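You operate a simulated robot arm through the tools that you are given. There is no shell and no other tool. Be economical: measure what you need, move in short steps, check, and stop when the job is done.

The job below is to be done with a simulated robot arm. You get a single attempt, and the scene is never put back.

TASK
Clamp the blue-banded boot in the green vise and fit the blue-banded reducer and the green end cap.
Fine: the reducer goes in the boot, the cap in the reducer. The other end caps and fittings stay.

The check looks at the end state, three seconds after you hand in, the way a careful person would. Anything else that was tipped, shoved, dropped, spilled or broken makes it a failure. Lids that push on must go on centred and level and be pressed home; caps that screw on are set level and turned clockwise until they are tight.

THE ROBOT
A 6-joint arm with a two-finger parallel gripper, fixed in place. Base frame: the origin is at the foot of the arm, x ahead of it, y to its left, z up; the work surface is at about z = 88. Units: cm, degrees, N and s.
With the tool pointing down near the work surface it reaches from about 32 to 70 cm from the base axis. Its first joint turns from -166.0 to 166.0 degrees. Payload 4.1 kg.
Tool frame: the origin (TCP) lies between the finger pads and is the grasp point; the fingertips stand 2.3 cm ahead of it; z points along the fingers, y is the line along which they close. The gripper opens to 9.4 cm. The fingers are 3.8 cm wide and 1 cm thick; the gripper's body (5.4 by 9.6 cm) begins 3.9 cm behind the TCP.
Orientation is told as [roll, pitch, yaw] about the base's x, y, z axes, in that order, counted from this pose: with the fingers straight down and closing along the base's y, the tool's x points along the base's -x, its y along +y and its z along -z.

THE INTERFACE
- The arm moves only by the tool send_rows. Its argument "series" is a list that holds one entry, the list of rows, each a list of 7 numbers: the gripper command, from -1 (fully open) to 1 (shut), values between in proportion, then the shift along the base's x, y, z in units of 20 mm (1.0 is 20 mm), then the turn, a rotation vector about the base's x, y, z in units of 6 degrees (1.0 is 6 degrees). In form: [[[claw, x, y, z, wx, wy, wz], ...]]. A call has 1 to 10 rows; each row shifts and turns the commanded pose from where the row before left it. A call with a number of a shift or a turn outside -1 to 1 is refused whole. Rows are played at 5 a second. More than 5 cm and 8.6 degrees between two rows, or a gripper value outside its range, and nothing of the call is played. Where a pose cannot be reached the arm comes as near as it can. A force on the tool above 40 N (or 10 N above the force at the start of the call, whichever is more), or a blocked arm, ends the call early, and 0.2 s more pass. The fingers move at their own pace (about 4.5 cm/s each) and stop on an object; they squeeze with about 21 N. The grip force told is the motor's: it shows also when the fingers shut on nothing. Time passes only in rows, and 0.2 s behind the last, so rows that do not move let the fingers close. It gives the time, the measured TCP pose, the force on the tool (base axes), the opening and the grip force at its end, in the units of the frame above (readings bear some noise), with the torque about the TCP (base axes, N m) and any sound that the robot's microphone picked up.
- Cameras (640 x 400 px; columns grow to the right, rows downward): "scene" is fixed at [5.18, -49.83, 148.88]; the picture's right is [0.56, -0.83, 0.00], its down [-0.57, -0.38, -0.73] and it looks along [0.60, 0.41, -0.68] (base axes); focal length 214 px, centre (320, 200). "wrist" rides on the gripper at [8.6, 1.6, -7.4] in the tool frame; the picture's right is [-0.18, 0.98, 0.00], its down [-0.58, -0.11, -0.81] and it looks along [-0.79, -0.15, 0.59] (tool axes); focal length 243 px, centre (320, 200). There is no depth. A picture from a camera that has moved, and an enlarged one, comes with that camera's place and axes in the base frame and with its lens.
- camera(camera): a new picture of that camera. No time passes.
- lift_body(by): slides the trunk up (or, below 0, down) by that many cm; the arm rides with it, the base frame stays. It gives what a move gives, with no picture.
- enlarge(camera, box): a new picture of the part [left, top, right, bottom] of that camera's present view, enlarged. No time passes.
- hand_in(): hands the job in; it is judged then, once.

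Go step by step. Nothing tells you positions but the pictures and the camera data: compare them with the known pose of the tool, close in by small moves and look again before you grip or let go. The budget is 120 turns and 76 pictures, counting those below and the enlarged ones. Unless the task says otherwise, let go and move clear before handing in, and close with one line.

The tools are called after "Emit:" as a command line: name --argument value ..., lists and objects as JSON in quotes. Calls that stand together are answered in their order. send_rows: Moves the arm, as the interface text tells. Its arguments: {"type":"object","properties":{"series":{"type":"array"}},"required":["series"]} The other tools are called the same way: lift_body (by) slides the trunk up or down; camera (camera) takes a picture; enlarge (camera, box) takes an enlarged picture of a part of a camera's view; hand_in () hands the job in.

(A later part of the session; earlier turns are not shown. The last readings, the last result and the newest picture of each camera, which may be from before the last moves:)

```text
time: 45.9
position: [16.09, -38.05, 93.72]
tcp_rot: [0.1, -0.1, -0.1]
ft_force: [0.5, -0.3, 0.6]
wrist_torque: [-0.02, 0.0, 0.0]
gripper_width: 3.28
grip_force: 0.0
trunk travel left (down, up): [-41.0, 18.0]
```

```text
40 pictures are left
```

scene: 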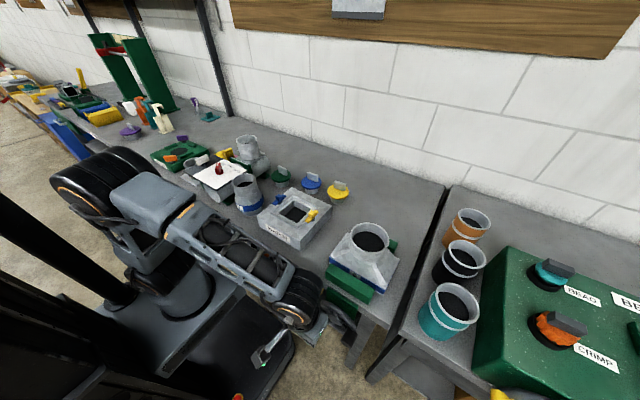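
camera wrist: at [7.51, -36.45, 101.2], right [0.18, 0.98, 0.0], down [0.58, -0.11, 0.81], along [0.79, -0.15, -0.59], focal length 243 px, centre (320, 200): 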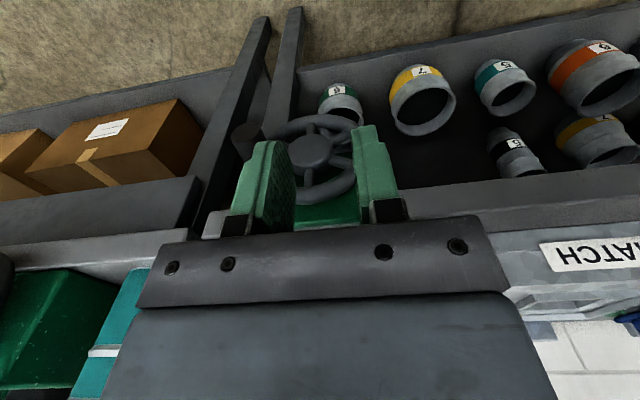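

Hub ≈ (26.5,-41.2,80), crank knob end ≈ (22,-47,81) at 3 o'clock. I'll pitch the tool 45° forward for a head-on view and grip of the knob.

Emit:
send_rows --series '[[[0, -0.1, -0.45, -0.2, 0, -0.75, 0], [0, -0.1, -0.45, -0.2, 0, -0.75, 0], [0, -0.1, -0.45, -0.2, 0, -0.75, 0], [0, -0.1, -0.45, -0.2, 0, -0.75, 0], [0, -0.1, -0.45, -0.2, 0, -0.75, 0], [0, -0.1, -0.45, -0.2, 0, -0.75, 0], [0, -0.1, -0.45, -0.2, 0, -0.75, 0], [0, -0.1, -0.45, -0.2, 0, -0.75, 0], [0, -0.1, -0.45, -0.2, 0, -0.75, 0], [0, -0.1, -0.45, -0.2, 0, -0.75, 0]]]'

Emit:
camera --camera "wrist"

```text
time: 48.1
position: [14.02, -47.14, 89.69]
tcp_rot: [0.1, -45.1, 0.0]
ft_force: [0.1, 0.9, 0.4]
wrist_torque: [-0.04, 0.04, -0.04]
gripper_width: 4.72
grip_force: 0.2
trunk travel left (down, up): [-41.0, 18.0]
```

```text
39 pictures are left
camera wrist: at [2.71, -45.5, 88.9], right [0.13, 0.98, 0.13], down [-0.16, -0.11, 0.98], along [0.98, -0.15, 0.14], focal length 243 px, centre (320, 200)
```

wrist: 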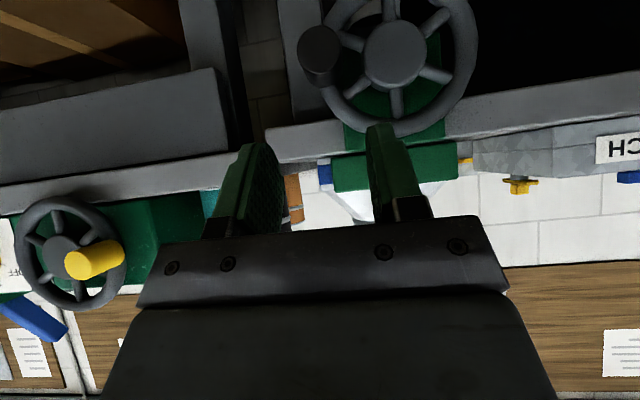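

Clear view: hub (26.5,-41,80), knob axis (y=-47.2, z=80.9), ~3 cm thick. I go in along the tool axis with the fingers open around it.

Emit:
send_rows --series '[[[-0.2, 0.5, 0, -0.5, 0, 0, 0], [-0.2, 0.6, 0, -0.6, 0, 0, 0], [-0.2, 0.6, 0, -0.6, 0, 0, 0], [-0.2, 0.6, 0, -0.6, 0, 0, 0], [-0.2, 0.6, 0, -0.65, 0, 0, 0], [-0.2, 0.5, 0, -0.6, 0, 0, 0], [-0.2, 0.5, 0, -0.6, 0, 0, 0], [-0.2, 0, 0, 0, 0, 0, 0]]]'

Emit:
camera --camera "wrist"

```text
time: 49.9
position: [21.98, -47.05, 81.31]
tcp_rot: [0.1, -45.0, 0.0]
ft_force: [-0.1, 0.4, -0.4]
wrist_torque: [-0.02, 0.02, 0.02]
gripper_width: 5.67
grip_force: 0.2
trunk travel left (down, up): [-41.0, 18.0]
```

```text
38 pictures are left
camera wrist: at [10.57, -45.45, 80.56], right [0.13, 0.98, 0.13], down [-0.16, -0.11, 0.98], along [0.98, -0.15, 0.14], focal length 243 px, centre (320, 200)
```

wrist: 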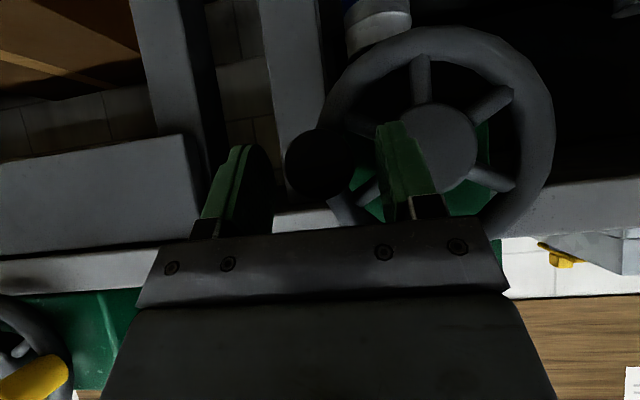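

Knob is centred between the fingers. Advance slightly and close.

Emit:
send_rows --series '[[[-0.2, 0.25, 0, -0.4, 0, 0, 0], [0.3, 0, 0, 0, 0, 0, 0], [1, 0, 0, 0, 0, 0, 0], [1, 0, 0, 0, 0, 0, 0], [1, 0, 0, 0, 0, 0, 0], [1, 0, 0, 0, 0, 0, 0]]]'

```text
time: 51.3
position: [22.41, -47.01, 80.65]
tcp_rot: [0.1, -45.0, -0.1]
ft_force: [-0.5, 3.7, 0.7]
wrist_torque: [0.1, -0.54, -0.08]
gripper_width: 3.35
grip_force: 44.9
trunk travel left (down, up): [-41.0, 18.0]
```

Knob gripped (3.35 cm). Test a first small clockwise arc (down from 3 o'clock).

Emit:
send_rows --series '[[[1, 0, 0, -0.25, 0, 0, 0], [1, 0, 0.02, -0.25, 0, 0, 0], [1, 0, 0.04, -0.25, 0, 0, 0], [1, 0, 0, 0, 0, 0, 0]]]'

Emit:
camera --camera "wrist"

```text
time: 52.3
position: [22.41, -46.87, 79.13]
tcp_rot: [0.0, -44.9, 0.1]
ft_force: [-0.7, 0.5, 12.5]
wrist_torque: [0.59, 0.14, -0.14]
gripper_width: 3.35
grip_force: 45.2
trunk travel left (down, up): [-41.0, 18.0]
```

```text
37 pictures are left
camera wrist: at [11.09, -45.31, 78.35], right [0.13, 0.98, 0.13], down [-0.16, -0.11, 0.98], along [0.98, -0.15, 0.14], focal length 243 px, centre (320, 200)
```

wrist: 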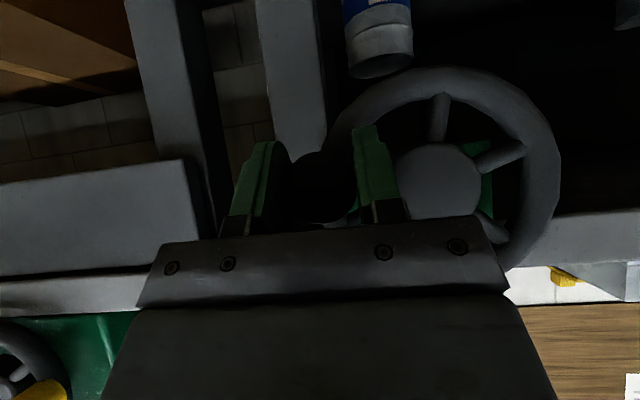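

The wheel turns with ~12 N drag. Continue clockwise toward 6 o'clock.

Emit:
send_rows --series '[[[1, 0, 0.1, -0.405, 0, 0, 0], [1, 0, 0.16, -0.39, 0, 0, 0], [1, 0, 0.21, -0.365, 0, 0, 0], [1, 0, 0.255, -0.325, 0, 0, 0], [1, 0, 0.3, -0.295, 0, 0, 0], [1, 0, 0, 0, 0, 0, 0]]]'

```text
time: 53.7
position: [22.29, -45.19, 75.33]
tcp_rot: [0.3, -44.9, -0.2]
ft_force: [-4.0, -31.3, -15.0]
wrist_torque: [0.88, -0.08, -0.39]
gripper_width: 3.36
grip_force: 44.8
trunk travel left (down, up): [-41.0, 18.0]
```

Radial force shows my circle was slightly off; refit the hub at (-40.85,79.7), r≈6.2 and continue.

Emit:
send_rows --series '[[[1, 0, 0.05, -0.41, 0, 0, 0], [1, 0, 0.25, -0.25, 0, 0, 0], [1, 0, 0.36, -0.19, 0, 0, 0], [1, 0, 0, 0, 0, 0, 0]]]'

Emit:
camera --camera "wrist"

```text
time: 54.7
position: [22.4, -43.67, 73.79]
tcp_rot: [0.0, -45.0, 0.0]
ft_force: [-12.2, -9.9, 4.4]
wrist_torque: [0.7, -0.03, -0.08]
gripper_width: 3.34
grip_force: 45.0
trunk travel left (down, up): [-41.0, 18.0]
```

```text
36 pictures are left
camera wrist: at [10.99, -42.03, 73.03], right [0.13, 0.98, 0.13], down [-0.16, -0.11, 0.98], along [0.98, -0.15, 0.14], focal length 243 px, centre (320, 200)
```

wrist: 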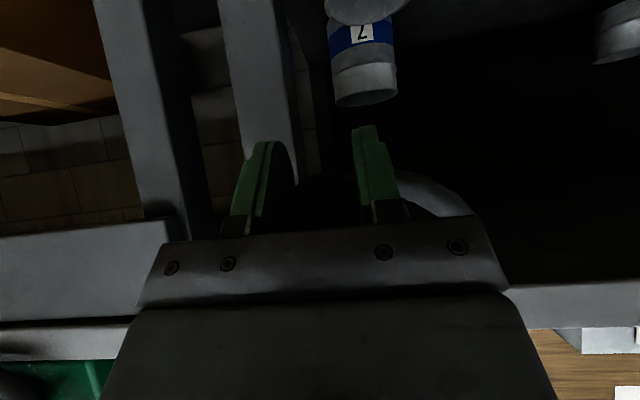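

Check the jaw's position in the scene to see which way it moves.

Emit:
enlarge --camera "scene" --box '[280, 180, 400, 300]'

```text
3.33 times, centred on (340, 240) of scene
camera zoom: at [5.18, -49.83, 148.88], right [0.56, -0.83, 0.0], down [-0.57, -0.38, -0.73], along [0.6, 0.41, -0.68], focal length 715 px, centre (253, 67)
```

zoom: 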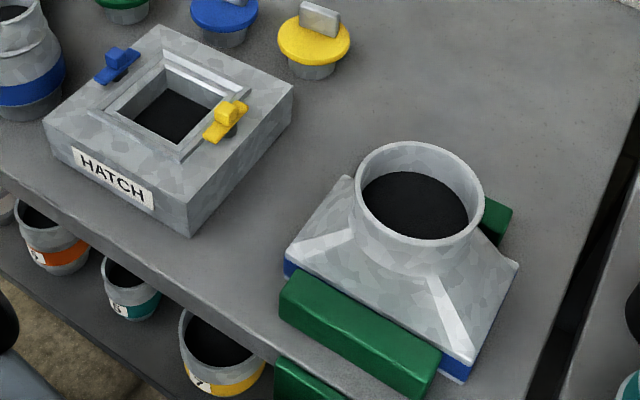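

Clockwise closes the jaw (moved ~0.8 cm). Continue until it tightens.

Emit:
send_rows --series '[[[1, 0, 0.35, -0.05, 0, 0, 0], [1, 0, 0.42, -0.09, 0, 0, 0], [1, 0, 0.42, -0.04, 0, 0, 0], [1, 0, 0.42, 0.02, 0, 0, 0], [1, 0, 0, 0, 0, 0, 0]]]'

Emit:
enlarge --camera "scene" --box '[280, 180, 400, 300]'

```text
time: 55.9
position: [22.52, -40.3, 73.47]
tcp_rot: [0.2, -45.1, 0.1]
ft_force: [-7.1, -5.5, -1.6]
wrist_torque: [0.35, 0.04, -0.87]
gripper_width: 3.35
grip_force: 45.3
trunk travel left (down, up): [-41.0, 18.0]
```

```text
3.33 times, centred on (340, 240) of scene
camera zoom: at [5.18, -49.83, 148.88], right [0.56, -0.83, 0.0], down [-0.57, -0.38, -0.73], along [0.6, 0.41, -0.68], focal length 715 px, centre (253, 67)
```

zoom: 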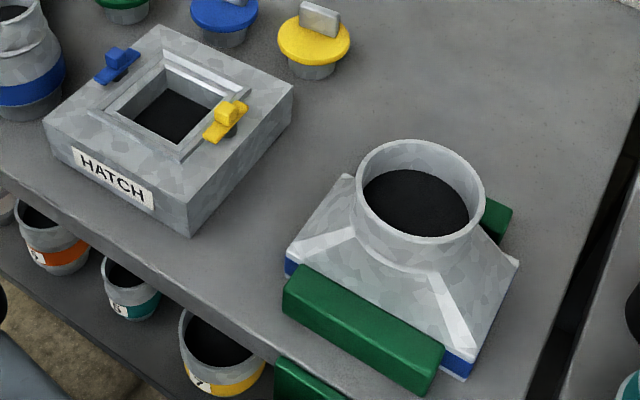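

Continue the arc past 6 o'clock.

Emit:
send_rows --series '[[[1, 0, 0.45, 0.05, 0, 0, 0], [1, 0, 0.42, 0.13, 0, 0, 0], [1, 0, 0.4, 0.19, 0, 0, 0], [1, 0, 0.37, 0.25, 0, 0, 0], [1, 0, 0, 0, 0, 0, 0]]]'

```text
time: 57.1
position: [22.52, -37.3, 74.71]
tcp_rot: [0.2, -44.9, -0.2]
ft_force: [-2.1, -13.4, -3.8]
wrist_torque: [0.74, 0.81, -0.64]
gripper_width: 3.36
grip_force: 45.0
trunk travel left (down, up): [-41.0, 18.0]
```

Emit:
send_rows --series '[[[1, 0, 0.24, 0.25, 0, 0, 0], [1, 0, 0.29, 0.32, 0, 0, 0], [1, 0, 0.24, 0.37, 0, 0, 0], [1, 0, 0.19, 0.39, 0, 0, 0], [1, 0, 0, 0, 0, 0, 0]]]'

Emit:
enlarge --camera "scene" --box '[280, 180, 400, 300]'

```text
time: 58.3
position: [22.39, -35.3, 77.24]
tcp_rot: [0.1, -45.0, -0.2]
ft_force: [-7.4, -20.7, -6.9]
wrist_torque: [0.91, 0.22, -0.62]
gripper_width: 3.38
grip_force: 45.2
trunk travel left (down, up): [-41.0, 18.0]
```

```text
3.33 times, centred on (340, 240) of scene
camera zoom: at [5.18, -49.83, 148.88], right [0.56, -0.83, 0.0], down [-0.57, -0.38, -0.73], along [0.6, 0.41, -0.68], focal length 715 px, centre (253, 67)
```

zoom: 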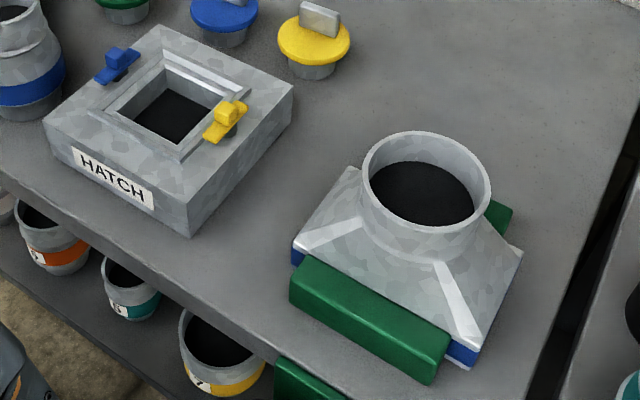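

The jaw now pushes the boot toward the back jaw. Continue clockwise.

Emit:
send_rows --series '[[[1, 0, 0, 0.32, 0, 0, 0], [1, 0, 0.05, 0.41, 0, 0, 0], [1, 0, 0.02, 0.42, 0, 0, 0], [1, 0, -0.04, 0.42, 0, 0, 0], [1, 0, 0, 0, 0, 0, 0]]]'

Emit:
enlarge --camera "scene" --box '[280, 180, 400, 300]'

```text
time: 59.5
position: [22.5, -34.85, 80.34]
tcp_rot: [0.5, -44.8, -0.2]
ft_force: [0.2, 1.9, -32.6]
wrist_torque: [-0.01, 0.57, -0.87]
gripper_width: 3.4
grip_force: 45.1
trunk travel left (down, up): [-41.0, 18.0]
```

```text
3.33 times, centred on (340, 240) of scene
camera zoom: at [5.18, -49.83, 148.88], right [0.56, -0.83, 0.0], down [-0.57, -0.38, -0.73], along [0.6, 0.41, -0.68], focal length 715 px, centre (253, 67)
```

zoom: 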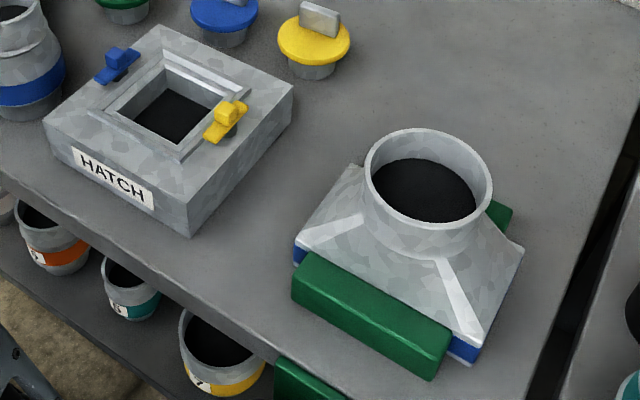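

Resistance has risen to 33 N: tightening. A bit more.

Emit:
send_rows --series '[[[1, 0, -0.03, 0.2, 0, 0, 0], [1, 0, -0.05, 0.2, 0, 0, 0], [1, 0, -0.06, 0.2, 0, 0, 0], [1, 0, 0, 0, 0, 0, 0]]]'

Emit:
camera --camera "wrist"

```text
time: 60.5
position: [22.46, -35.01, 81.66]
tcp_rot: [0.6, -45.0, -0.2]
ft_force: [2.1, 24.1, -32.6]
wrist_torque: [0.1, 0.02, -0.66]
gripper_width: 3.36
grip_force: 44.8
trunk travel left (down, up): [-41.0, 18.0]
```

```text
31 pictures are left
camera wrist: at [11.13, -33.46, 80.84], right [0.13, 0.98, 0.14], down [-0.16, -0.12, 0.98], along [0.98, -0.15, 0.14], focal length 243 px, centre (320, 200)
```

wrist: 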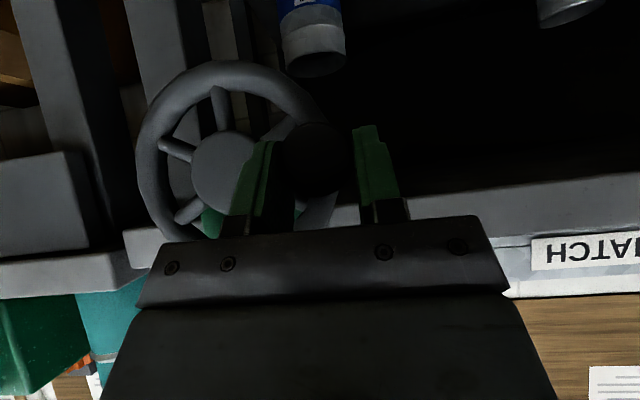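

The knob no longer follows at ~38 N: the vise is tight. Release, back out along the tool axis, and check.

Emit:
send_rows --series '[[[1, 0, 0, -0.3, 0, 0, 0], [0.2, 0, 0, 0, 0, 0, 0], [-0.3, 0, 0, 0, 0, 0, 0], [-0.3, 0, 0, 0, 0, 0, 0], [-0.3, -0.5, 0, 0.5, 0, 0, 0], [-0.3, -0.7, 0, 0.7, 0, 0, 0], [-0.3, -0.8, 0, 0.8, 0, 0, 0], [-0.3, -0.8, 0, 0.8, 0, 0, 0], [-0.3, -0.8, 0, 0.8, 0, 0, 0]]]'

Emit:
enlarge --camera "scene" --box '[200, 130, 400, 300]'

Emit:
enlarge --camera "wrist" --box '[120, 0, 440, 200]'

```text
time: 62.5
position: [15.33, -35.4, 88.36]
tcp_rot: [0.0, -45.0, 0.0]
ft_force: [0.2, -1.1, 0.3]
wrist_torque: [0.01, 0.02, -0.04]
gripper_width: 6.1
grip_force: 0.0
trunk travel left (down, up): [-41.0, 18.0]
```

```text
2.35 times, centred on (300, 215) of scene
camera zoom: at [5.18, -49.83, 148.88], right [0.56, -0.83, 0.0], down [-0.57, -0.38, -0.73], along [0.6, 0.41, -0.68], focal length 505 px, centre (367, 165)
```

zoom: 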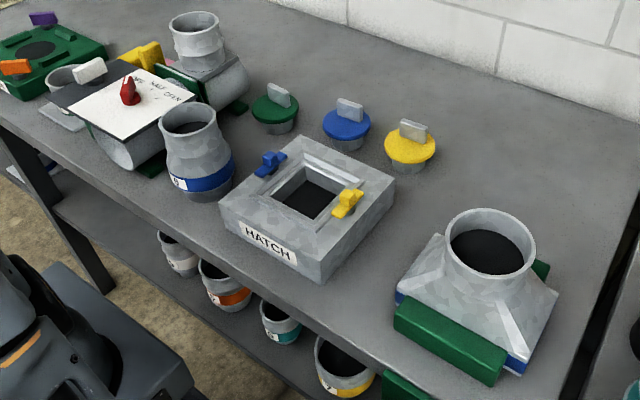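

```text
2.00 times, centred on (280, 100) of wrist
camera zoom: at [3.88, -33.78, 87.55], right [0.13, 0.98, 0.13], down [-0.16, -0.11, 0.98], along [0.98, -0.15, 0.14], focal length 485 px, centre (400, 400)
```

zoom: 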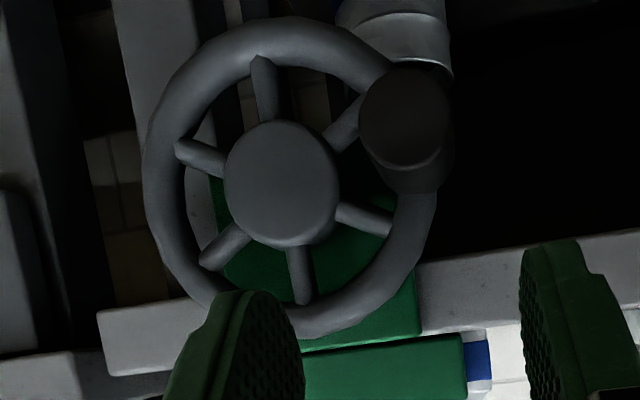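

The vise holds the boot. Now inspect the reducer's label and the caps closely.

Emit:
enlarge --camera "scene" --box '[220, 150, 350, 230]'

```text
4.92 times, centred on (285, 190) of scene
camera zoom: at [5.18, -49.83, 148.88], right [0.56, -0.83, 0.0], down [-0.57, -0.38, -0.73], along [0.6, 0.41, -0.68], focal length 1056 px, centre (492, 249)
```

zoom: 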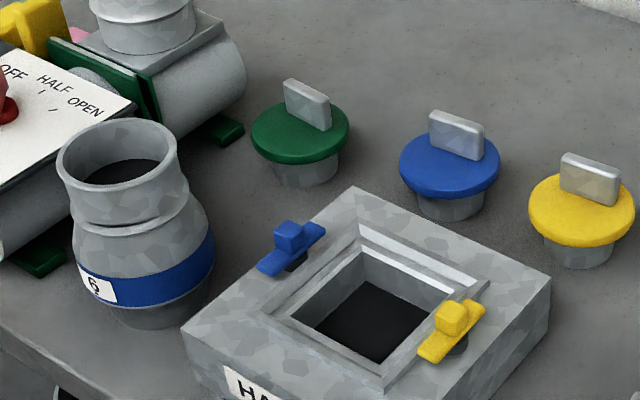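

Reducer labelled 6, blue: matches. Its centre ≈ (38.8,5.5), top at z≈103. I raise the trunk, straighten the tool and travel there.

Emit:
lift_body --by 18

Emit:
send_rows --series '[[[0.2, 0.4, 0, 0.8, 0, 0.75, 0], [0.2, 0.5, 0, 0.8, 0, 0.75, 0], [0.2, 0.8, 0.3, 0.8, 0, 0.75, 0], [0.2, 0.8, 0.5, 0.8, 0, 0.75, 0], [0.2, 0.9, 0.8, 0.8, 0, 0.75, 0], [0.2, 0.9, 1, 0.6, 0, 0.75, 0], [0.2, 0.9, 1, 0.6, 0, 0.75, 0], [0.2, 0.9, 1, 0.5, 0, 0.75, 0], [0.2, 0.9, 1, 0.5, 0, 0.75, 0], [0.2, 0.9, 1, 0.5, 0, 0.75, 0]]]'

Emit:
send_rows --series '[[[0.2, 0.5, 1, 0, 0, 0, 0], [0.2, 0.5, 1, 0, 0, 0, 0], [0.2, 0.4, 1, 0, 0, 0, 0], [0.2, 0.4, 1, 0, 0, 0, 0], [0.2, 0, 1, 0, 0, 0, 0], [0.2, 0, 1, 0, 0, 0, 0], [0.2, 0, 1, 0, 0, 0, 0], [0.2, 0, 1, -0.3, 0, 0, 0], [0.2, 0, 1, -0.4, 0, 0, 0], [0.2, 0, 1, -0.4, 0, 0, 0]]]'

Emit:
camera --camera "wrist"

```text
time: 64.5
position: [15.13, -35.3, 106.31]
tcp_rot: [0.1, -45.0, -0.1]
ft_force: [-0.3, -0.4, 0.8]
wrist_torque: [-0.03, -0.03, 0.02]
gripper_width: 6.1
grip_force: 0.0
trunk travel left (down, up): [-59.0, 0.0]
```

```text
time: 66.7
position: [31.07, -22.18, 119.94]
tcp_rot: [0.1, 0.1, 0.0]
ft_force: [-0.7, -0.1, 0.0]
wrist_torque: [-0.03, 0.0, 0.05]
gripper_width: 3.76
grip_force: 0.0
trunk travel left (down, up): [-59.0, 0.0]
```

```text
time: 68.9
position: [34.61, -2.16, 117.53]
tcp_rot: [0.1, 0.0, 0.0]
ft_force: [0.2, -0.4, -0.1]
wrist_torque: [-0.02, 0.01, -0.02]
gripper_width: 3.75
grip_force: 0.1
trunk travel left (down, up): [-59.0, 0.0]
```

```text
27 pictures are left
camera wrist: at [26.04, -0.52, 125.06], right [0.18, 0.98, 0.0], down [0.58, -0.11, 0.81], along [0.79, -0.15, -0.59], focal length 243 px, centre (320, 200)
```

wrist: 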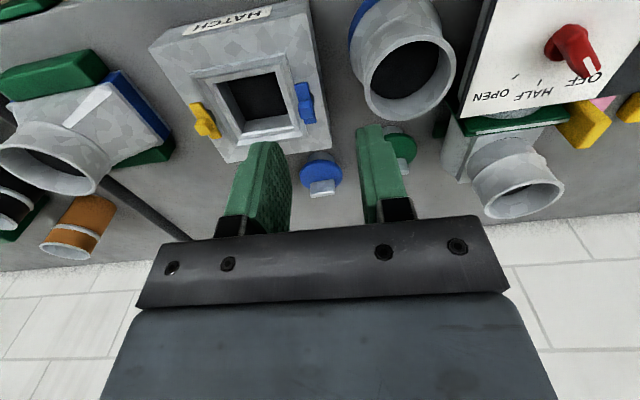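

Rim centre ≈ (38.9,5.3,103), outer Ø ≈8.5. Move above it.

Emit:
send_rows --series '[[[0.2, 0.5, 0.9, 0, 0, 0, 0], [0.2, 0.55, 0.9, 0, 0, 0, 0], [0.2, 0.55, 0.95, -0.4, 0, 0, 0], [0.2, 0.5, 0.95, -0.8, 0, 0, 0], [0.2, 0, 0, -0.9, 0, 0, 0], [0.2, 0, 0, -0.7, 0, 0, 0], [0.2, 0, 0, 0, 0, 0, 0]]]'

Emit:
camera --camera "wrist"

Emit:
enlarge --camera "scene" --box '[200, 120, 300, 230]'

```text
time: 70.5
position: [38.84, 5.2, 111.9]
tcp_rot: [0.1, 0.0, 0.0]
ft_force: [-0.5, -0.2, -0.4]
wrist_torque: [0.01, 0.0, -0.02]
gripper_width: 3.76
grip_force: 0.1
trunk travel left (down, up): [-59.0, 0.0]
```

```text
26 pictures are left
camera wrist: at [30.21, 6.87, 119.39], right [0.18, 0.98, 0.0], down [0.58, -0.11, 0.81], along [0.79, -0.15, -0.59], focal length 243 px, centre (320, 200)
```

wrist: 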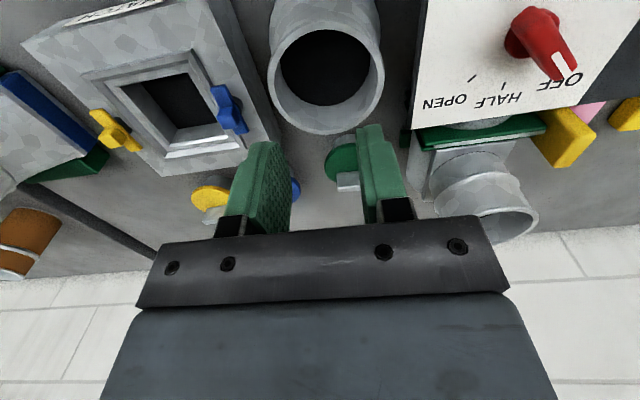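

```text
3.64 times, centred on (250, 175) of scene
camera zoom: at [5.18, -49.83, 148.88], right [0.56, -0.83, 0.0], down [-0.57, -0.38, -0.73], along [0.6, 0.41, -0.68], focal length 780 px, centre (574, 291)
```

zoom: 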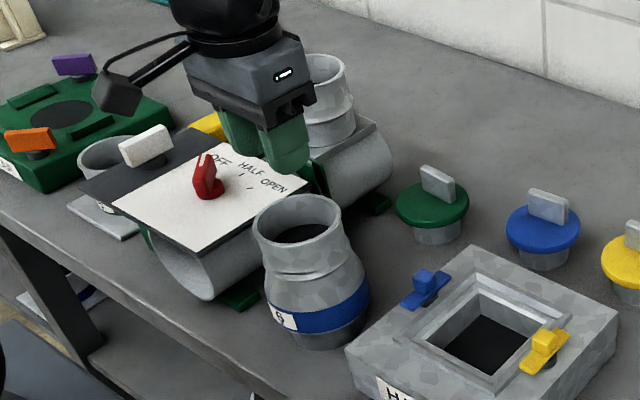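

Aligned within ~3 mm. Narrow the fingers and descend into the reducer's mouth.

Emit:
send_rows --series '[[[0.36, 0, 0, -0.6, 0, 0, 0], [0.36, 0, 0, -0.8, 0, 0, 0], [0.36, 0, 0, -0.8, 0, 0, 0], [0.36, 0, 0, -0.7, 0, 0, 0], [0.36, 0, 0, -0.6, 0, 0, 0], [0.36, 0, 0, -0.5, 0, 0, 0], [0.36, 0, 0, 0, 0, 0, 0]]]'

Emit:
enlarge --camera "wrist" --box '[180, 40, 460, 240]'

```text
time: 71.8
position: [38.85, 5.14, 104.87]
tcp_rot: [0.2, -0.4, 0.0]
ft_force: [-7.9, -0.7, 21.7]
wrist_torque: [-0.6, 0.58, -0.23]
gripper_width: 3.04
grip_force: 0.7
trunk travel left (down, up): [-59.0, 0.0]
stopped in row 6: the force on the tool passed its limit at 46 N (the readings are from after the stop); the commanded pose is now the measured one
```

```text
2.00 times, centred on (320, 140) of wrist
camera zoom: at [30.25, 6.84, 112.24], right [0.18, 0.98, 0.0], down [0.57, -0.11, 0.81], along [0.8, -0.15, -0.59], focal length 485 px, centre (320, 320)
```

zoom: 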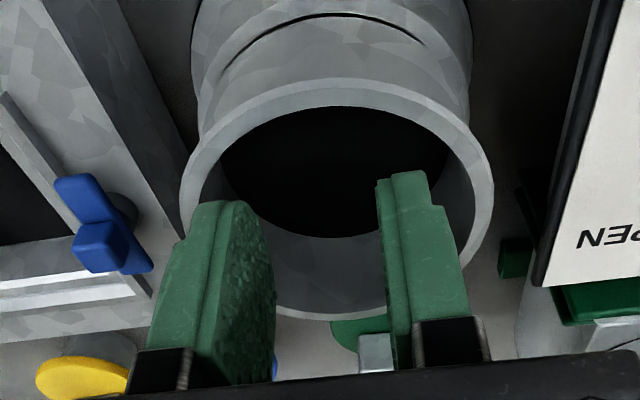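

The left fingertip landed on the rim; I'm ~0.5 cm off. Raise, shift (-0.4,+0.5), and re-enter.

Emit:
send_rows --series '[[[0.36, 0, 0, 0.5, 0, 0, 0], [0.36, 0, 0, 0.2, 0, 0, 0], [0.36, -0.2, 0.25, 0, 0, 0, 0], [0.36, 0, 0, -0.4, 0, 0, 0], [0.36, 0, 0, -0.4, 0, 0, 0], [0.36, 0, 0, -0.4, 0, 0, 0], [0.36, 0, 0, 0, 0, 0, 0]]]'

Emit:
enlarge --camera "wrist" --box '[180, 40, 460, 240]'

```text
time: 73.1
position: [38.64, 5.83, 104.81]
tcp_rot: [0.3, -1.0, -0.1]
ft_force: [-9.5, -0.6, 24.9]
wrist_torque: [0.64, 0.65, 0.23]
gripper_width: 3.0
grip_force: 0.0
trunk travel left (down, up): [-59.0, 0.0]
stopped in row 6: the force on the tool passed its limit at 50 N (the readings are from after the stop); the commanded pose is now the measured one
```

```text
2.00 times, centred on (320, 140) of wrist
camera zoom: at [29.99, 7.41, 112.16], right [0.18, 0.98, 0.01], down [0.57, -0.11, 0.82], along [0.8, -0.14, -0.58], focal length 485 px, centre (320, 320)
```

zoom: 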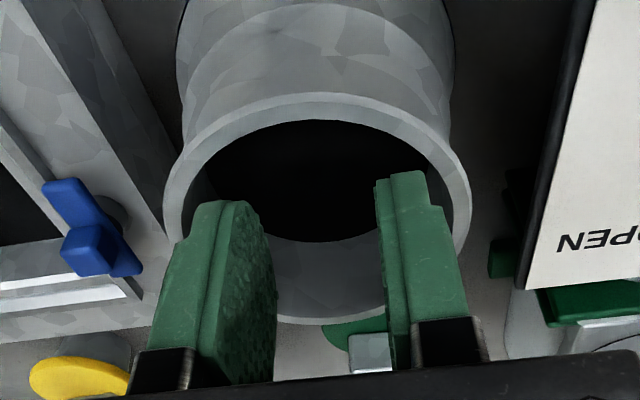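

Torques show both contacts were on the near rim: the true centre is about (39.6,5.4). Raise, shift, re-enter.

Emit:
send_rows --series '[[[0.36, 0, 0, 0.5, 0, 0, 0], [0.36, 0, 0, 0.2, 0, 0, 0], [0.36, 0.47, -0.2, 0, 0, 0, 0], [0.36, 0, 0, -0.4, 0, 0, 0], [0.36, 0, 0, -0.4, 0, 0, 0], [0.36, 0, 0, -0.4, 0, 0, 0], [0.36, 0, 0, -0.2, 0, 0, 0], [0.36, 0, 0, 0, 0, 0, 0]]]'

Emit:
enlarge --camera "wrist" --box '[180, 40, 460, 240]'

```text
time: 74.9
position: [39.77, 5.51, 103.14]
tcp_rot: [0.1, -0.8, 0.0]
ft_force: [-0.2, 0.6, 0.7]
wrist_torque: [0.01, -0.01, -0.02]
gripper_width: 2.98
grip_force: 0.0
trunk travel left (down, up): [-59.0, 0.0]
```

```text
2.00 times, centred on (320, 140) of wrist
camera zoom: at [31.14, 7.0, 110.51], right [0.18, 0.98, 0.01], down [0.57, -0.11, 0.81], along [0.8, -0.15, -0.58], focal length 485 px, centre (320, 320)
```

zoom: 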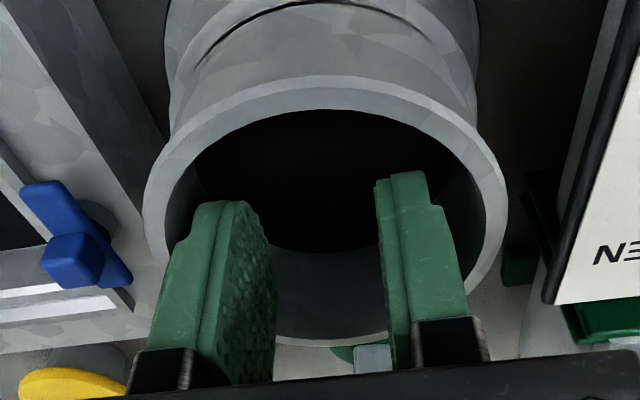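

Inside the mouth with no contact. Go 0.8 cm deeper and expand.

Emit:
send_rows --series '[[[0.36, 0, 0, -0.2, 0, 0.13, 0], [0.36, 0, 0, -0.2, 0, 0, 0], [0.36, 0, 0, 0, 0, 0, 0], [0, 0, 0, 0, 0, 0, 0], [-0.5, 0, 0, 0, 0, 0, 0], [-1, 0, 0, 0, 0, 0, 0], [-1, 0, 0, 0, 0, 0, 0]]]'

```text
time: 76.0
position: [39.98, 5.42, 102.69]
tcp_rot: [0.4, -0.7, 0.0]
ft_force: [-2.3, 1.6, 20.2]
wrist_torque: [-0.18, -0.31, -0.04]
gripper_width: 3.71
grip_force: 0.0
trunk travel left (down, up): [-59.0, 0.0]
stopped in row 5: the force on the tool passed its limit at 42 N (the readings are from after the stop); the commanded pose is now the measured one
```

Touched the floor; raise 4 mm, then expand.

Emit:
send_rows --series '[[[0.36, 0, 0, 0.25, 0, 0, 0], [0.36, 0, 0, 0.05, 0, 0, 0], [0, 0, 0, 0, 0, 0, 0], [-0.5, 0, 0, 0, 0, 0, 0], [-1, 0, 0, 0, 0, 0, 0], [-1, 0, 0, 0, 0, 0, 0], [-1, 0, 0, 0, 0, 0, 0]]]'

Emit:
enlarge --camera "wrist" --box '[180, 40, 460, 240]'

```text
time: 77.6
position: [40.06, 5.48, 103.1]
tcp_rot: [0.4, -0.3, 0.0]
ft_force: [-0.4, -0.6, -2.3]
wrist_torque: [0.02, 0.02, 0.0]
gripper_width: 3.94
grip_force: 0.1
trunk travel left (down, up): [-59.0, 0.0]
```

```text
2.00 times, centred on (320, 140) of wrist
camera zoom: at [31.38, 7.05, 110.55], right [0.18, 0.98, 0.01], down [0.58, -0.11, 0.81], along [0.8, -0.14, -0.59], focal length 485 px, centre (320, 320)
```

zoom: 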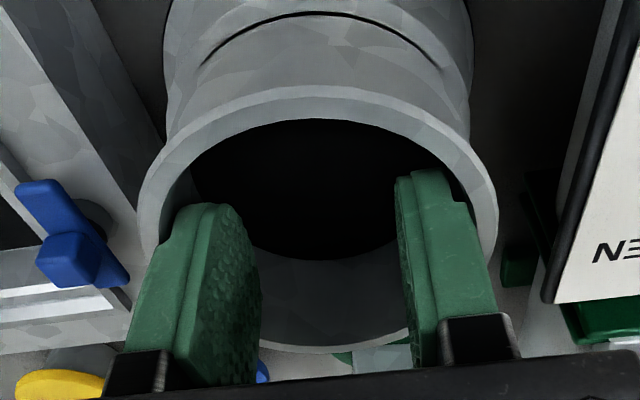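

Gripping (3.94 cm). Test lift.

Emit:
send_rows --series '[[[-1, 0, 0, 0.2, 0, 0, 0], [-1, 0, 0, 0.3, 0, 0, 0], [-1, 0, 0, 0.4, 0, 0, 0], [-1, 0, 0, 0.4, 0, 0, 0], [-1, 0, 0, 0.4, 0, 0, 0], [-1, 0, 0, 0, 0, 0, 0]]]'

Emit:
enlarge --camera "scene" --box '[200, 120, 300, 230]'

```text
time: 79.0
position: [40.14, 5.57, 106.46]
tcp_rot: [0.4, -0.4, 0.1]
ft_force: [-0.3, -0.5, -2.7]
wrist_torque: [0.0, 0.01, 0.01]
gripper_width: 4.15
grip_force: 0.0
trunk travel left (down, up): [-59.0, 0.0]
```

```text
3.64 times, centred on (250, 175) of scene
camera zoom: at [5.18, -49.83, 148.88], right [0.56, -0.83, 0.0], down [-0.57, -0.38, -0.73], along [0.6, 0.41, -0.68], focal length 780 px, centre (574, 291)
```

zoom: 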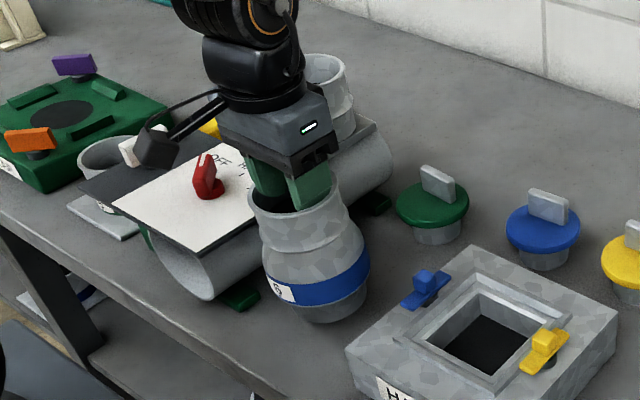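

The reducer is lifted and level. Raise it high and carry slowly toward the boot at ≈(43,-41.2).

Emit:
send_rows --series '[[[-1, 0, 0, 0.5, 0, 0, 0], [-1, 0, 0, 0.8, 0, 0, 0], [-1, 0, 0, 0.8, 0, 0, 0], [-1, 0, 0, 0.8, 0, 0, 0], [-1, 0, 0, 0.8, 0, 0, 0], [-1, 0, 0, 0.8, 0, 0, 0], [-1, 0, 0, 0.8, 0, 0, 0], [-1, 0, 0, 0.8, 0, 0, 0], [-1, 0, 0, 0.8, 0, 0, 0], [-1, 0, 0, 0.5, 0, 0, 0]]]'

Emit:
send_rows --series '[[[-1, 0, -0.4, 0, 0, 0, 0], [-1, 0, -0.7, 0, 0, 0, 0], [-1, 0, -0.8, 0, 0, 0, 0], [-1, 0, -0.8, 0, 0, 0, 0], [-1, 0, -0.8, 0, 0, 0, 0], [-1, 0, -0.8, 0, 0, 0, 0], [-1, 0, -0.8, 0, 0, 0, 0], [-1, 0, -0.8, 0, 0, 0, 0], [-1, 0, -0.8, 0, 0, 0, 0], [-1, 0, -0.8, 0, 0, 0, 0]]]'

Emit:
send_rows --series '[[[-1, 0, -0.8, 0, 0, 0, 0], [-1, 0, -0.8, 0, 0, 0, 0], [-1, 0, -0.8, 0, 0, 0, 0], [-1, 0, -0.8, 0, 0, 0, 0], [-1, 0, -0.8, 0, 0, 0, 0], [-1, 0, -0.8, 0, 0, 0, 0], [-1, 0, -0.8, 0, 0, 0, 0], [-1, 0, -0.8, 0, 0, 0, 0], [-1, 0, -0.8, 0, 0, 0, 0], [-1, 0, -0.4, 0, 0, 0, 0]]]'

Emit:
camera --camera "scene"

```text
time: 81.2
position: [40.0, 5.47, 121.35]
tcp_rot: [0.4, -0.4, 0.0]
ft_force: [-1.4, -0.4, -2.2]
wrist_torque: [0.01, 0.01, 0.02]
gripper_width: 4.27
grip_force: 0.1
trunk travel left (down, up): [-59.0, 0.0]
```

```text
time: 83.4
position: [40.07, -9.58, 121.22]
tcp_rot: [0.4, -0.4, -0.1]
ft_force: [-0.2, 0.3, -2.2]
wrist_torque: [0.0, 0.0, 0.01]
gripper_width: 4.26
grip_force: 0.1
trunk travel left (down, up): [-59.0, 0.0]
```

```text
time: 85.6
position: [40.09, -24.69, 121.12]
tcp_rot: [0.4, -0.4, -0.1]
ft_force: [0.2, -0.6, -2.3]
wrist_torque: [0.04, 0.0, 0.0]
gripper_width: 4.31
grip_force: 0.0
trunk travel left (down, up): [-59.0, 0.0]
```

```text
19 pictures are left
```

scene: 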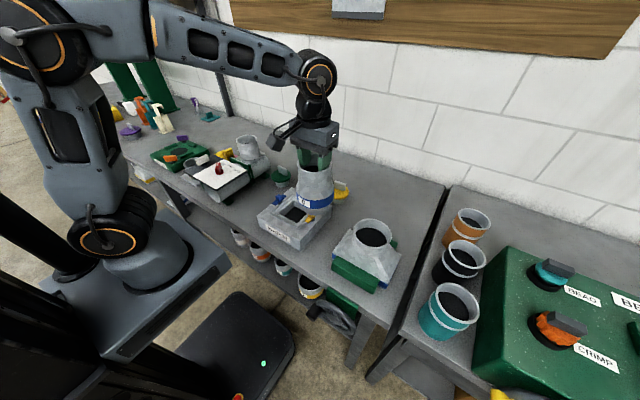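

Continue to above the boot.

Emit:
send_rows --series '[[[-1, 0.1, -0.6, 0, 0, 0, 0], [-1, 0.2, -0.9, 0, 0, 0, 0], [-1, 0.2, -0.9, 0, 0, 0, 0], [-1, 0.2, -0.9, 0, 0, 0, 0], [-1, 0.2, -0.9, 0, 0, 0, 0], [-1, 0.2, -0.9, 0, 0, 0, 0], [-1, 0.2, -0.9, 0, 0, 0, 0], [-1, 0.05, -0.9, 0, 0, 0, 0], [-1, 0, -0.9, 0, 0, 0, 0], [-1, 0, -0.45, 0, 0, 0, 0]]]'

Emit:
enlarge --camera "scene" --box '[300, 140, 420, 290]'

Emit:
camera --camera "wrist"

```text
time: 87.8
position: [42.84, -41.3, 121.29]
tcp_rot: [0.4, -0.4, 0.1]
ft_force: [-0.1, 0.7, -2.6]
wrist_torque: [-0.01, -0.03, -0.04]
gripper_width: 4.25
grip_force: 0.0
trunk travel left (down, up): [-59.0, 0.0]
```

```text
2.67 times, centred on (360, 215) of scene
camera zoom: at [5.18, -49.83, 148.88], right [0.56, -0.83, 0.0], down [-0.57, -0.38, -0.73], along [0.6, 0.41, -0.68], focal length 572 px, centre (213, 160)
```

zoom: 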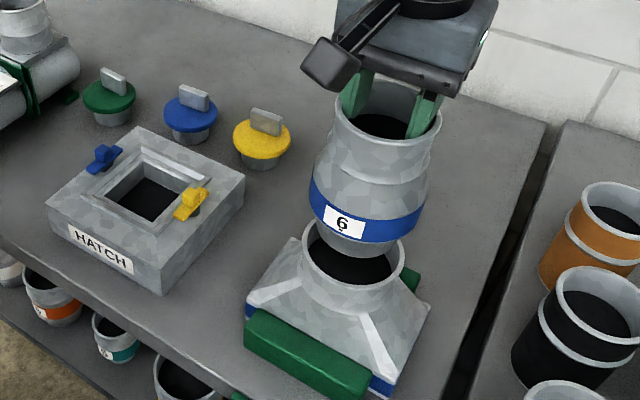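

```text
17 pictures are left
camera wrist: at [34.12, -39.77, 128.74], right [0.18, 0.98, 0.01], down [0.58, -0.11, 0.81], along [0.8, -0.14, -0.59], focal length 243 px, centre (320, 200)
```

wrist: 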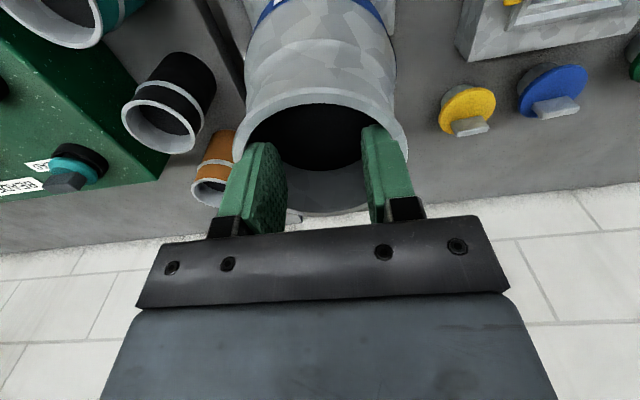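

Reducer axis ≈ (42.65,-41.3), boot mouth ≈ (43.2,-41.2). Shift +0.4 x and lower to just above the rim for another check.

Emit:
send_rows --series '[[[-1, 0.2, 0, -0.2, 0, 0, 0], [-1, 0, 0, -0.4, 0, 0, 0], [-1, 0, 0, -0.4, 0, 0, 0], [-1, 0, 0, -0.2, 0, 0, 0], [-1, 0, 0, 0, 0, 0, 0]]]'

Emit:
enlarge --camera "scene" --box '[330, 190, 410, 270]'

```text
time: 89.0
position: [43.14, -41.26, 118.97]
tcp_rot: [0.4, -0.4, 0.0]
ft_force: [0.3, 0.6, -2.7]
wrist_torque: [-0.03, 0.01, -0.01]
gripper_width: 4.28
grip_force: 0.0
trunk travel left (down, up): [-59.0, 0.0]
```

```text
5.00 times, centred on (370, 230) of scene
camera zoom: at [5.18, -49.83, 148.88], right [0.56, -0.83, 0.0], down [-0.57, -0.38, -0.73], along [0.6, 0.41, -0.68], focal length 1072 px, centre (70, 50)
```

zoom: 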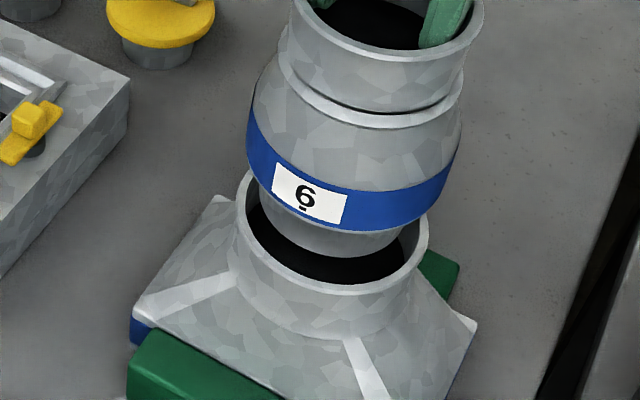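

Slightly front-biased. Shift (+0.25,+0.2) and lower to the mouth; check forces.

Emit:
send_rows --series '[[[-1, 0.12, 0.1, -0.2, 0, 0, 0], [-1, 0, 0, -0.3, 0, 0, 0], [-1, 0, 0, -0.2, 0, 0, 0], [-1, 0, 0, -0.2, 0, 0, 0], [-1, 0, 0, 0, 0, 0, 0]]]'

Emit:
enlarge --camera "scene" --box '[330, 190, 410, 270]'

```text
time: 90.2
position: [43.46, -40.88, 117.05]
tcp_rot: [0.5, -0.4, 0.0]
ft_force: [0.0, 0.0, -2.3]
wrist_torque: [-0.02, 0.04, 0.0]
gripper_width: 4.3
grip_force: 0.0
trunk travel left (down, up): [-59.0, 0.0]
```

```text
5.00 times, centred on (370, 230) of scene
camera zoom: at [5.18, -49.83, 148.88], right [0.56, -0.83, 0.0], down [-0.57, -0.38, -0.73], along [0.6, 0.41, -0.68], focal length 1072 px, centre (70, 50)
```

zoom: 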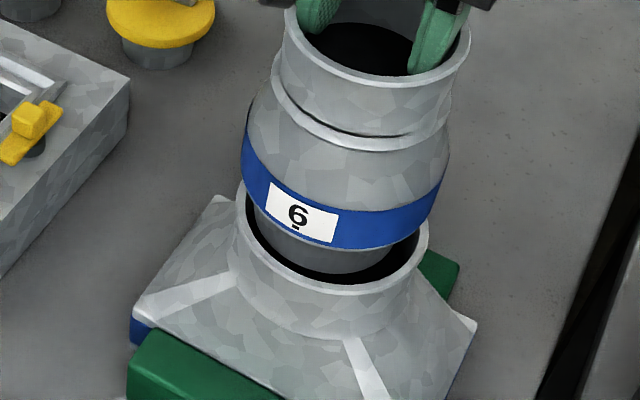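

Good; shift slightly right (+0.15,-0.2) and insert slowly.

Emit:
send_rows --series '[[[-1, 0.07, -0.1, 0, 0, 0, 0], [-1, 0, 0, -0.2, 0, 0, 0], [-1, 0, 0, -0.2, 0, 0, 0], [-1, 0, 0, -0.2, 0, 0, 0], [-1, 0, 0, -0.2, 0, 0, 0], [-1, 0, 0, 0, 0, 0, 0]]]'

Emit:
enlarge --camera "scene" --box '[330, 190, 410, 270]'

```text
time: 91.6
position: [43.61, -41.3, 115.36]
tcp_rot: [0.5, -0.5, 0.0]
ft_force: [1.9, 0.4, -2.8]
wrist_torque: [0.02, -0.01, 0.02]
gripper_width: 4.29
grip_force: 0.1
trunk travel left (down, up): [-59.0, 0.0]
```

```text
5.00 times, centred on (370, 230) of scene
camera zoom: at [5.18, -49.83, 148.88], right [0.56, -0.83, 0.0], down [-0.57, -0.38, -0.73], along [0.6, 0.41, -0.68], focal length 1072 px, centre (70, 50)
```

zoom: 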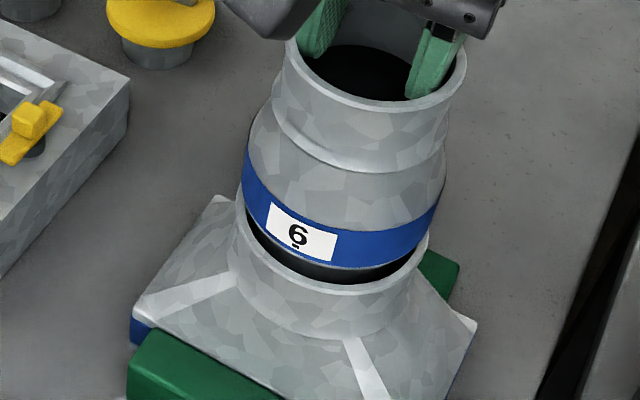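

Entering the mouth with no resistance. Continue until it seats.

Emit:
send_rows --series '[[[-1, 0, 0, -0.2, 0, 0, 0], [-1, 0, 0, -0.2, 0, 0, 0], [-1, 0, 0, -0.2, 0, 0, 0], [-1, 0, 0, -0.2, 0, 0, 0], [-1, 0, 0, 0, 0, 0, 0]]]'

Emit:
enlarge --camera "scene" --box '[330, 190, 410, 270]'

```text
time: 92.8
position: [43.61, -41.1, 114.29]
tcp_rot: [0.1, -0.6, 0.0]
ft_force: [5.9, -0.5, 21.7]
wrist_torque: [-0.14, 0.05, -0.01]
gripper_width: 4.26
grip_force: 0.0
trunk travel left (down, up): [-59.0, 0.0]
```

```text
5.00 times, centred on (370, 230) of scene
camera zoom: at [5.18, -49.83, 148.88], right [0.56, -0.83, 0.0], down [-0.57, -0.38, -0.73], along [0.6, 0.41, -0.68], focal length 1072 px, centre (70, 50)
```

zoom: 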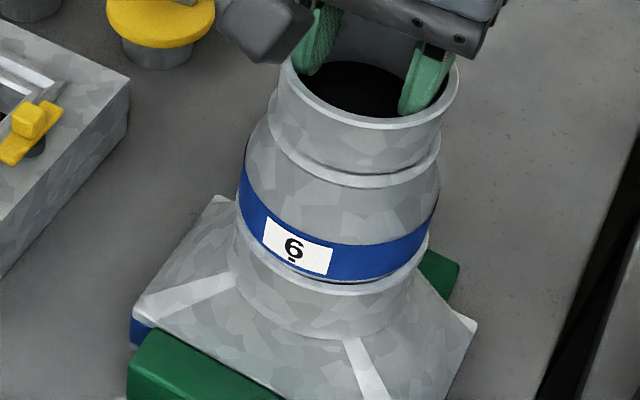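

Contact at 22 N with the band nearly flush. Release, and press down on the reducer's inner floor centrally to ensure it's home.

Emit:
send_rows --series '[[[0.2, 0, 0, 0.1, 0, 0, 0], [0.4, 0, 0, 0, 0, 0, 0], [0.5, 0, 0, 0, 0, 0, 0], [0.5, 0, 0, 0, 0, 0, 0]]]'

Emit:
send_rows --series '[[[0.5, 0, 0, -0.2, 0, 0, 0], [0.5, 0, 0, -0.2, 0, 0, 0], [0.5, 0, 0, -0.2, 0, 0, 0], [0.5, 0, 0, -0.2, 0, 0, 0], [0.5, 0, 0, -0.2, 0, 0, 0]]]'

Emit:
enlarge --camera "scene" --box '[330, 190, 410, 270]'

```text
time: 93.8
position: [43.47, -41.17, 114.04]
tcp_rot: [0.5, -0.4, -0.1]
ft_force: [-0.5, -0.7, -0.3]
wrist_torque: [0.0, 0.05, 0.0]
gripper_width: 2.36
grip_force: 0.1
trunk travel left (down, up): [-59.0, 0.0]
```

```text
time: 95.0
position: [43.57, -41.15, 112.33]
tcp_rot: [0.2, -0.6, 0.0]
ft_force: [1.1, 0.0, 12.6]
wrist_torque: [-0.13, 0.24, -0.04]
gripper_width: 2.38
grip_force: 0.7
trunk travel left (down, up): [-59.0, 0.0]
```

```text
5.00 times, centred on (370, 230) of scene
camera zoom: at [5.18, -49.83, 148.88], right [0.56, -0.83, 0.0], down [-0.57, -0.38, -0.73], along [0.6, 0.41, -0.68], focal length 1072 px, centre (70, 50)
```

zoom: 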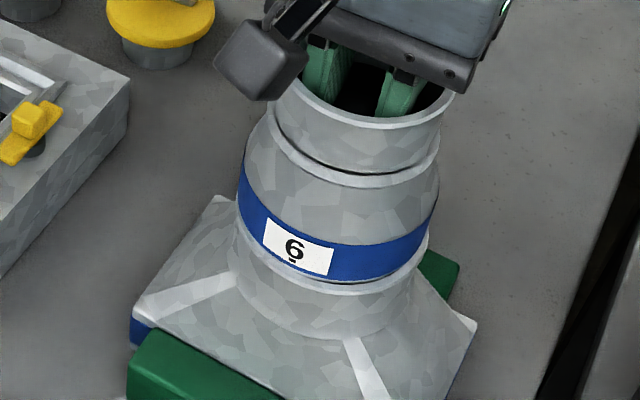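

Press more firmly.

Emit:
send_rows --series '[[[0.5, 0, 0, -0.2, 0, 0, 0], [0.5, 0, 0, -0.2, 0, 0, 0], [0.5, 0, 0, -0.1, 0, 0, 0], [0.5, 0, 0, 0, 0, 0, 0]]]'

```text
time: 95.5
position: [43.63, -41.27, 112.27]
tcp_rot: [-0.3, -1.2, 0.0]
ft_force: [-1.7, 2.3, 14.6]
wrist_torque: [0.25, 0.3, -0.03]
gripper_width: 2.52
grip_force: 1.0
trunk travel left (down, up): [-59.0, 0.0]
stopped in row 2: the force on the tool passed its limit at 44 N (the readings are from after the stop); the commanded pose is now the measured one
```

Solid at 44 N: seated. Retract upward and travel to view the green cap.

Emit:
send_rows --series '[[[0.5, 0, 0, 0.5, 0, 0, 0], [0.3, 0, 0, 1, 0, 0, 0], [0.3, 0, 0, 1, 0, 0, 0], [0.3, 0, 0, 1, 0, 0, 0], [0.3, 0, 1, 0.8, 0, 0, 0], [0.3, 0, 1, 0, 0, 0, 0], [0.3, 0, 1, 0, 0, 0, 0], [0.3, 0, 1, 0, 0, 0, 0], [0.3, 0, 1, 0, 0, 0, 0], [0.3, 0, 1, 0, 0, 0, 0]]]'

Emit:
send_rows --series '[[[0, 0, 1, 0, 0, 0.1, 0], [0, 0, 1, 0, 0, 0.1, 0], [0, 0, 1, 0, 0, 0, 0], [0, 0, 1, 0, 0, 0, 0], [0, 0, 1, 0, 0, 0, 0], [0, 0, 1, 0, 0, 0, 0], [0, 0, 1, -0.6, 0, 0, 0], [0, 0.3, 1, -0.8, 0, 0, 0], [0, 0.4, 1, -0.9, 0, 0, 0], [0, 0.5, 1, -0.9, 0, 0, 0]]]'

Emit:
send_rows --series '[[[0, 0.5, 1, -0.6, 0, 0, 0], [0, 0.5, 1, -0.6, 0, 0, 0], [0, 0.5, 1, -0.6, 0, 0, 0], [0, 0.5, 1, -0.6, 0, 0, 0], [0, 0, 0.5, 0, 0, 0, 0]]]'

Emit:
camera --camera "wrist"

```text
time: 97.7
position: [43.65, -29.36, 120.72]
tcp_rot: [-0.2, -0.9, 0.0]
ft_force: [0.1, -0.3, 0.2]
wrist_torque: [-0.02, 0.0, 0.01]
gripper_width: 3.29
grip_force: 0.1
trunk travel left (down, up): [-59.0, 0.0]
```

```text
time: 99.9
position: [45.89, -9.42, 114.11]
tcp_rot: [-0.2, 0.4, -0.1]
ft_force: [-0.2, 0.0, -0.7]
wrist_torque: [0.01, 0.0, 0.0]
gripper_width: 4.67
grip_force: 0.0
trunk travel left (down, up): [-59.0, 0.0]
```

```text
time: 101.1
position: [50.0, -0.37, 109.41]
tcp_rot: [-0.1, 0.3, 0.1]
ft_force: [-0.6, 0.2, -0.1]
wrist_torque: [0.02, 0.02, 0.01]
gripper_width: 4.69
grip_force: 0.2
trunk travel left (down, up): [-59.0, 0.0]
```

```text
11 pictures are left
camera wrist: at [41.48, 1.29, 116.99], right [0.18, 0.98, 0.0], down [0.59, -0.11, 0.8], along [0.79, -0.15, -0.6], focal length 243 px, centre (320, 200)
```

wrist: 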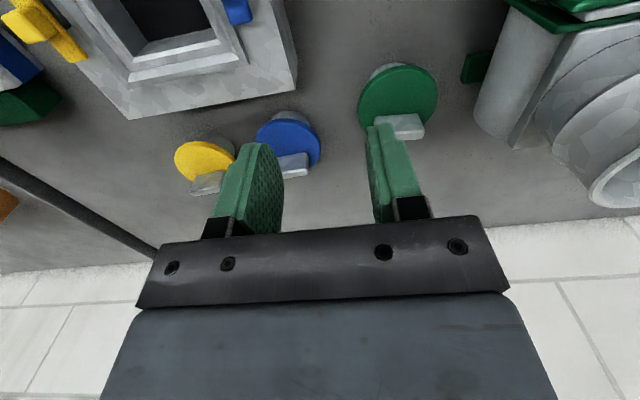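

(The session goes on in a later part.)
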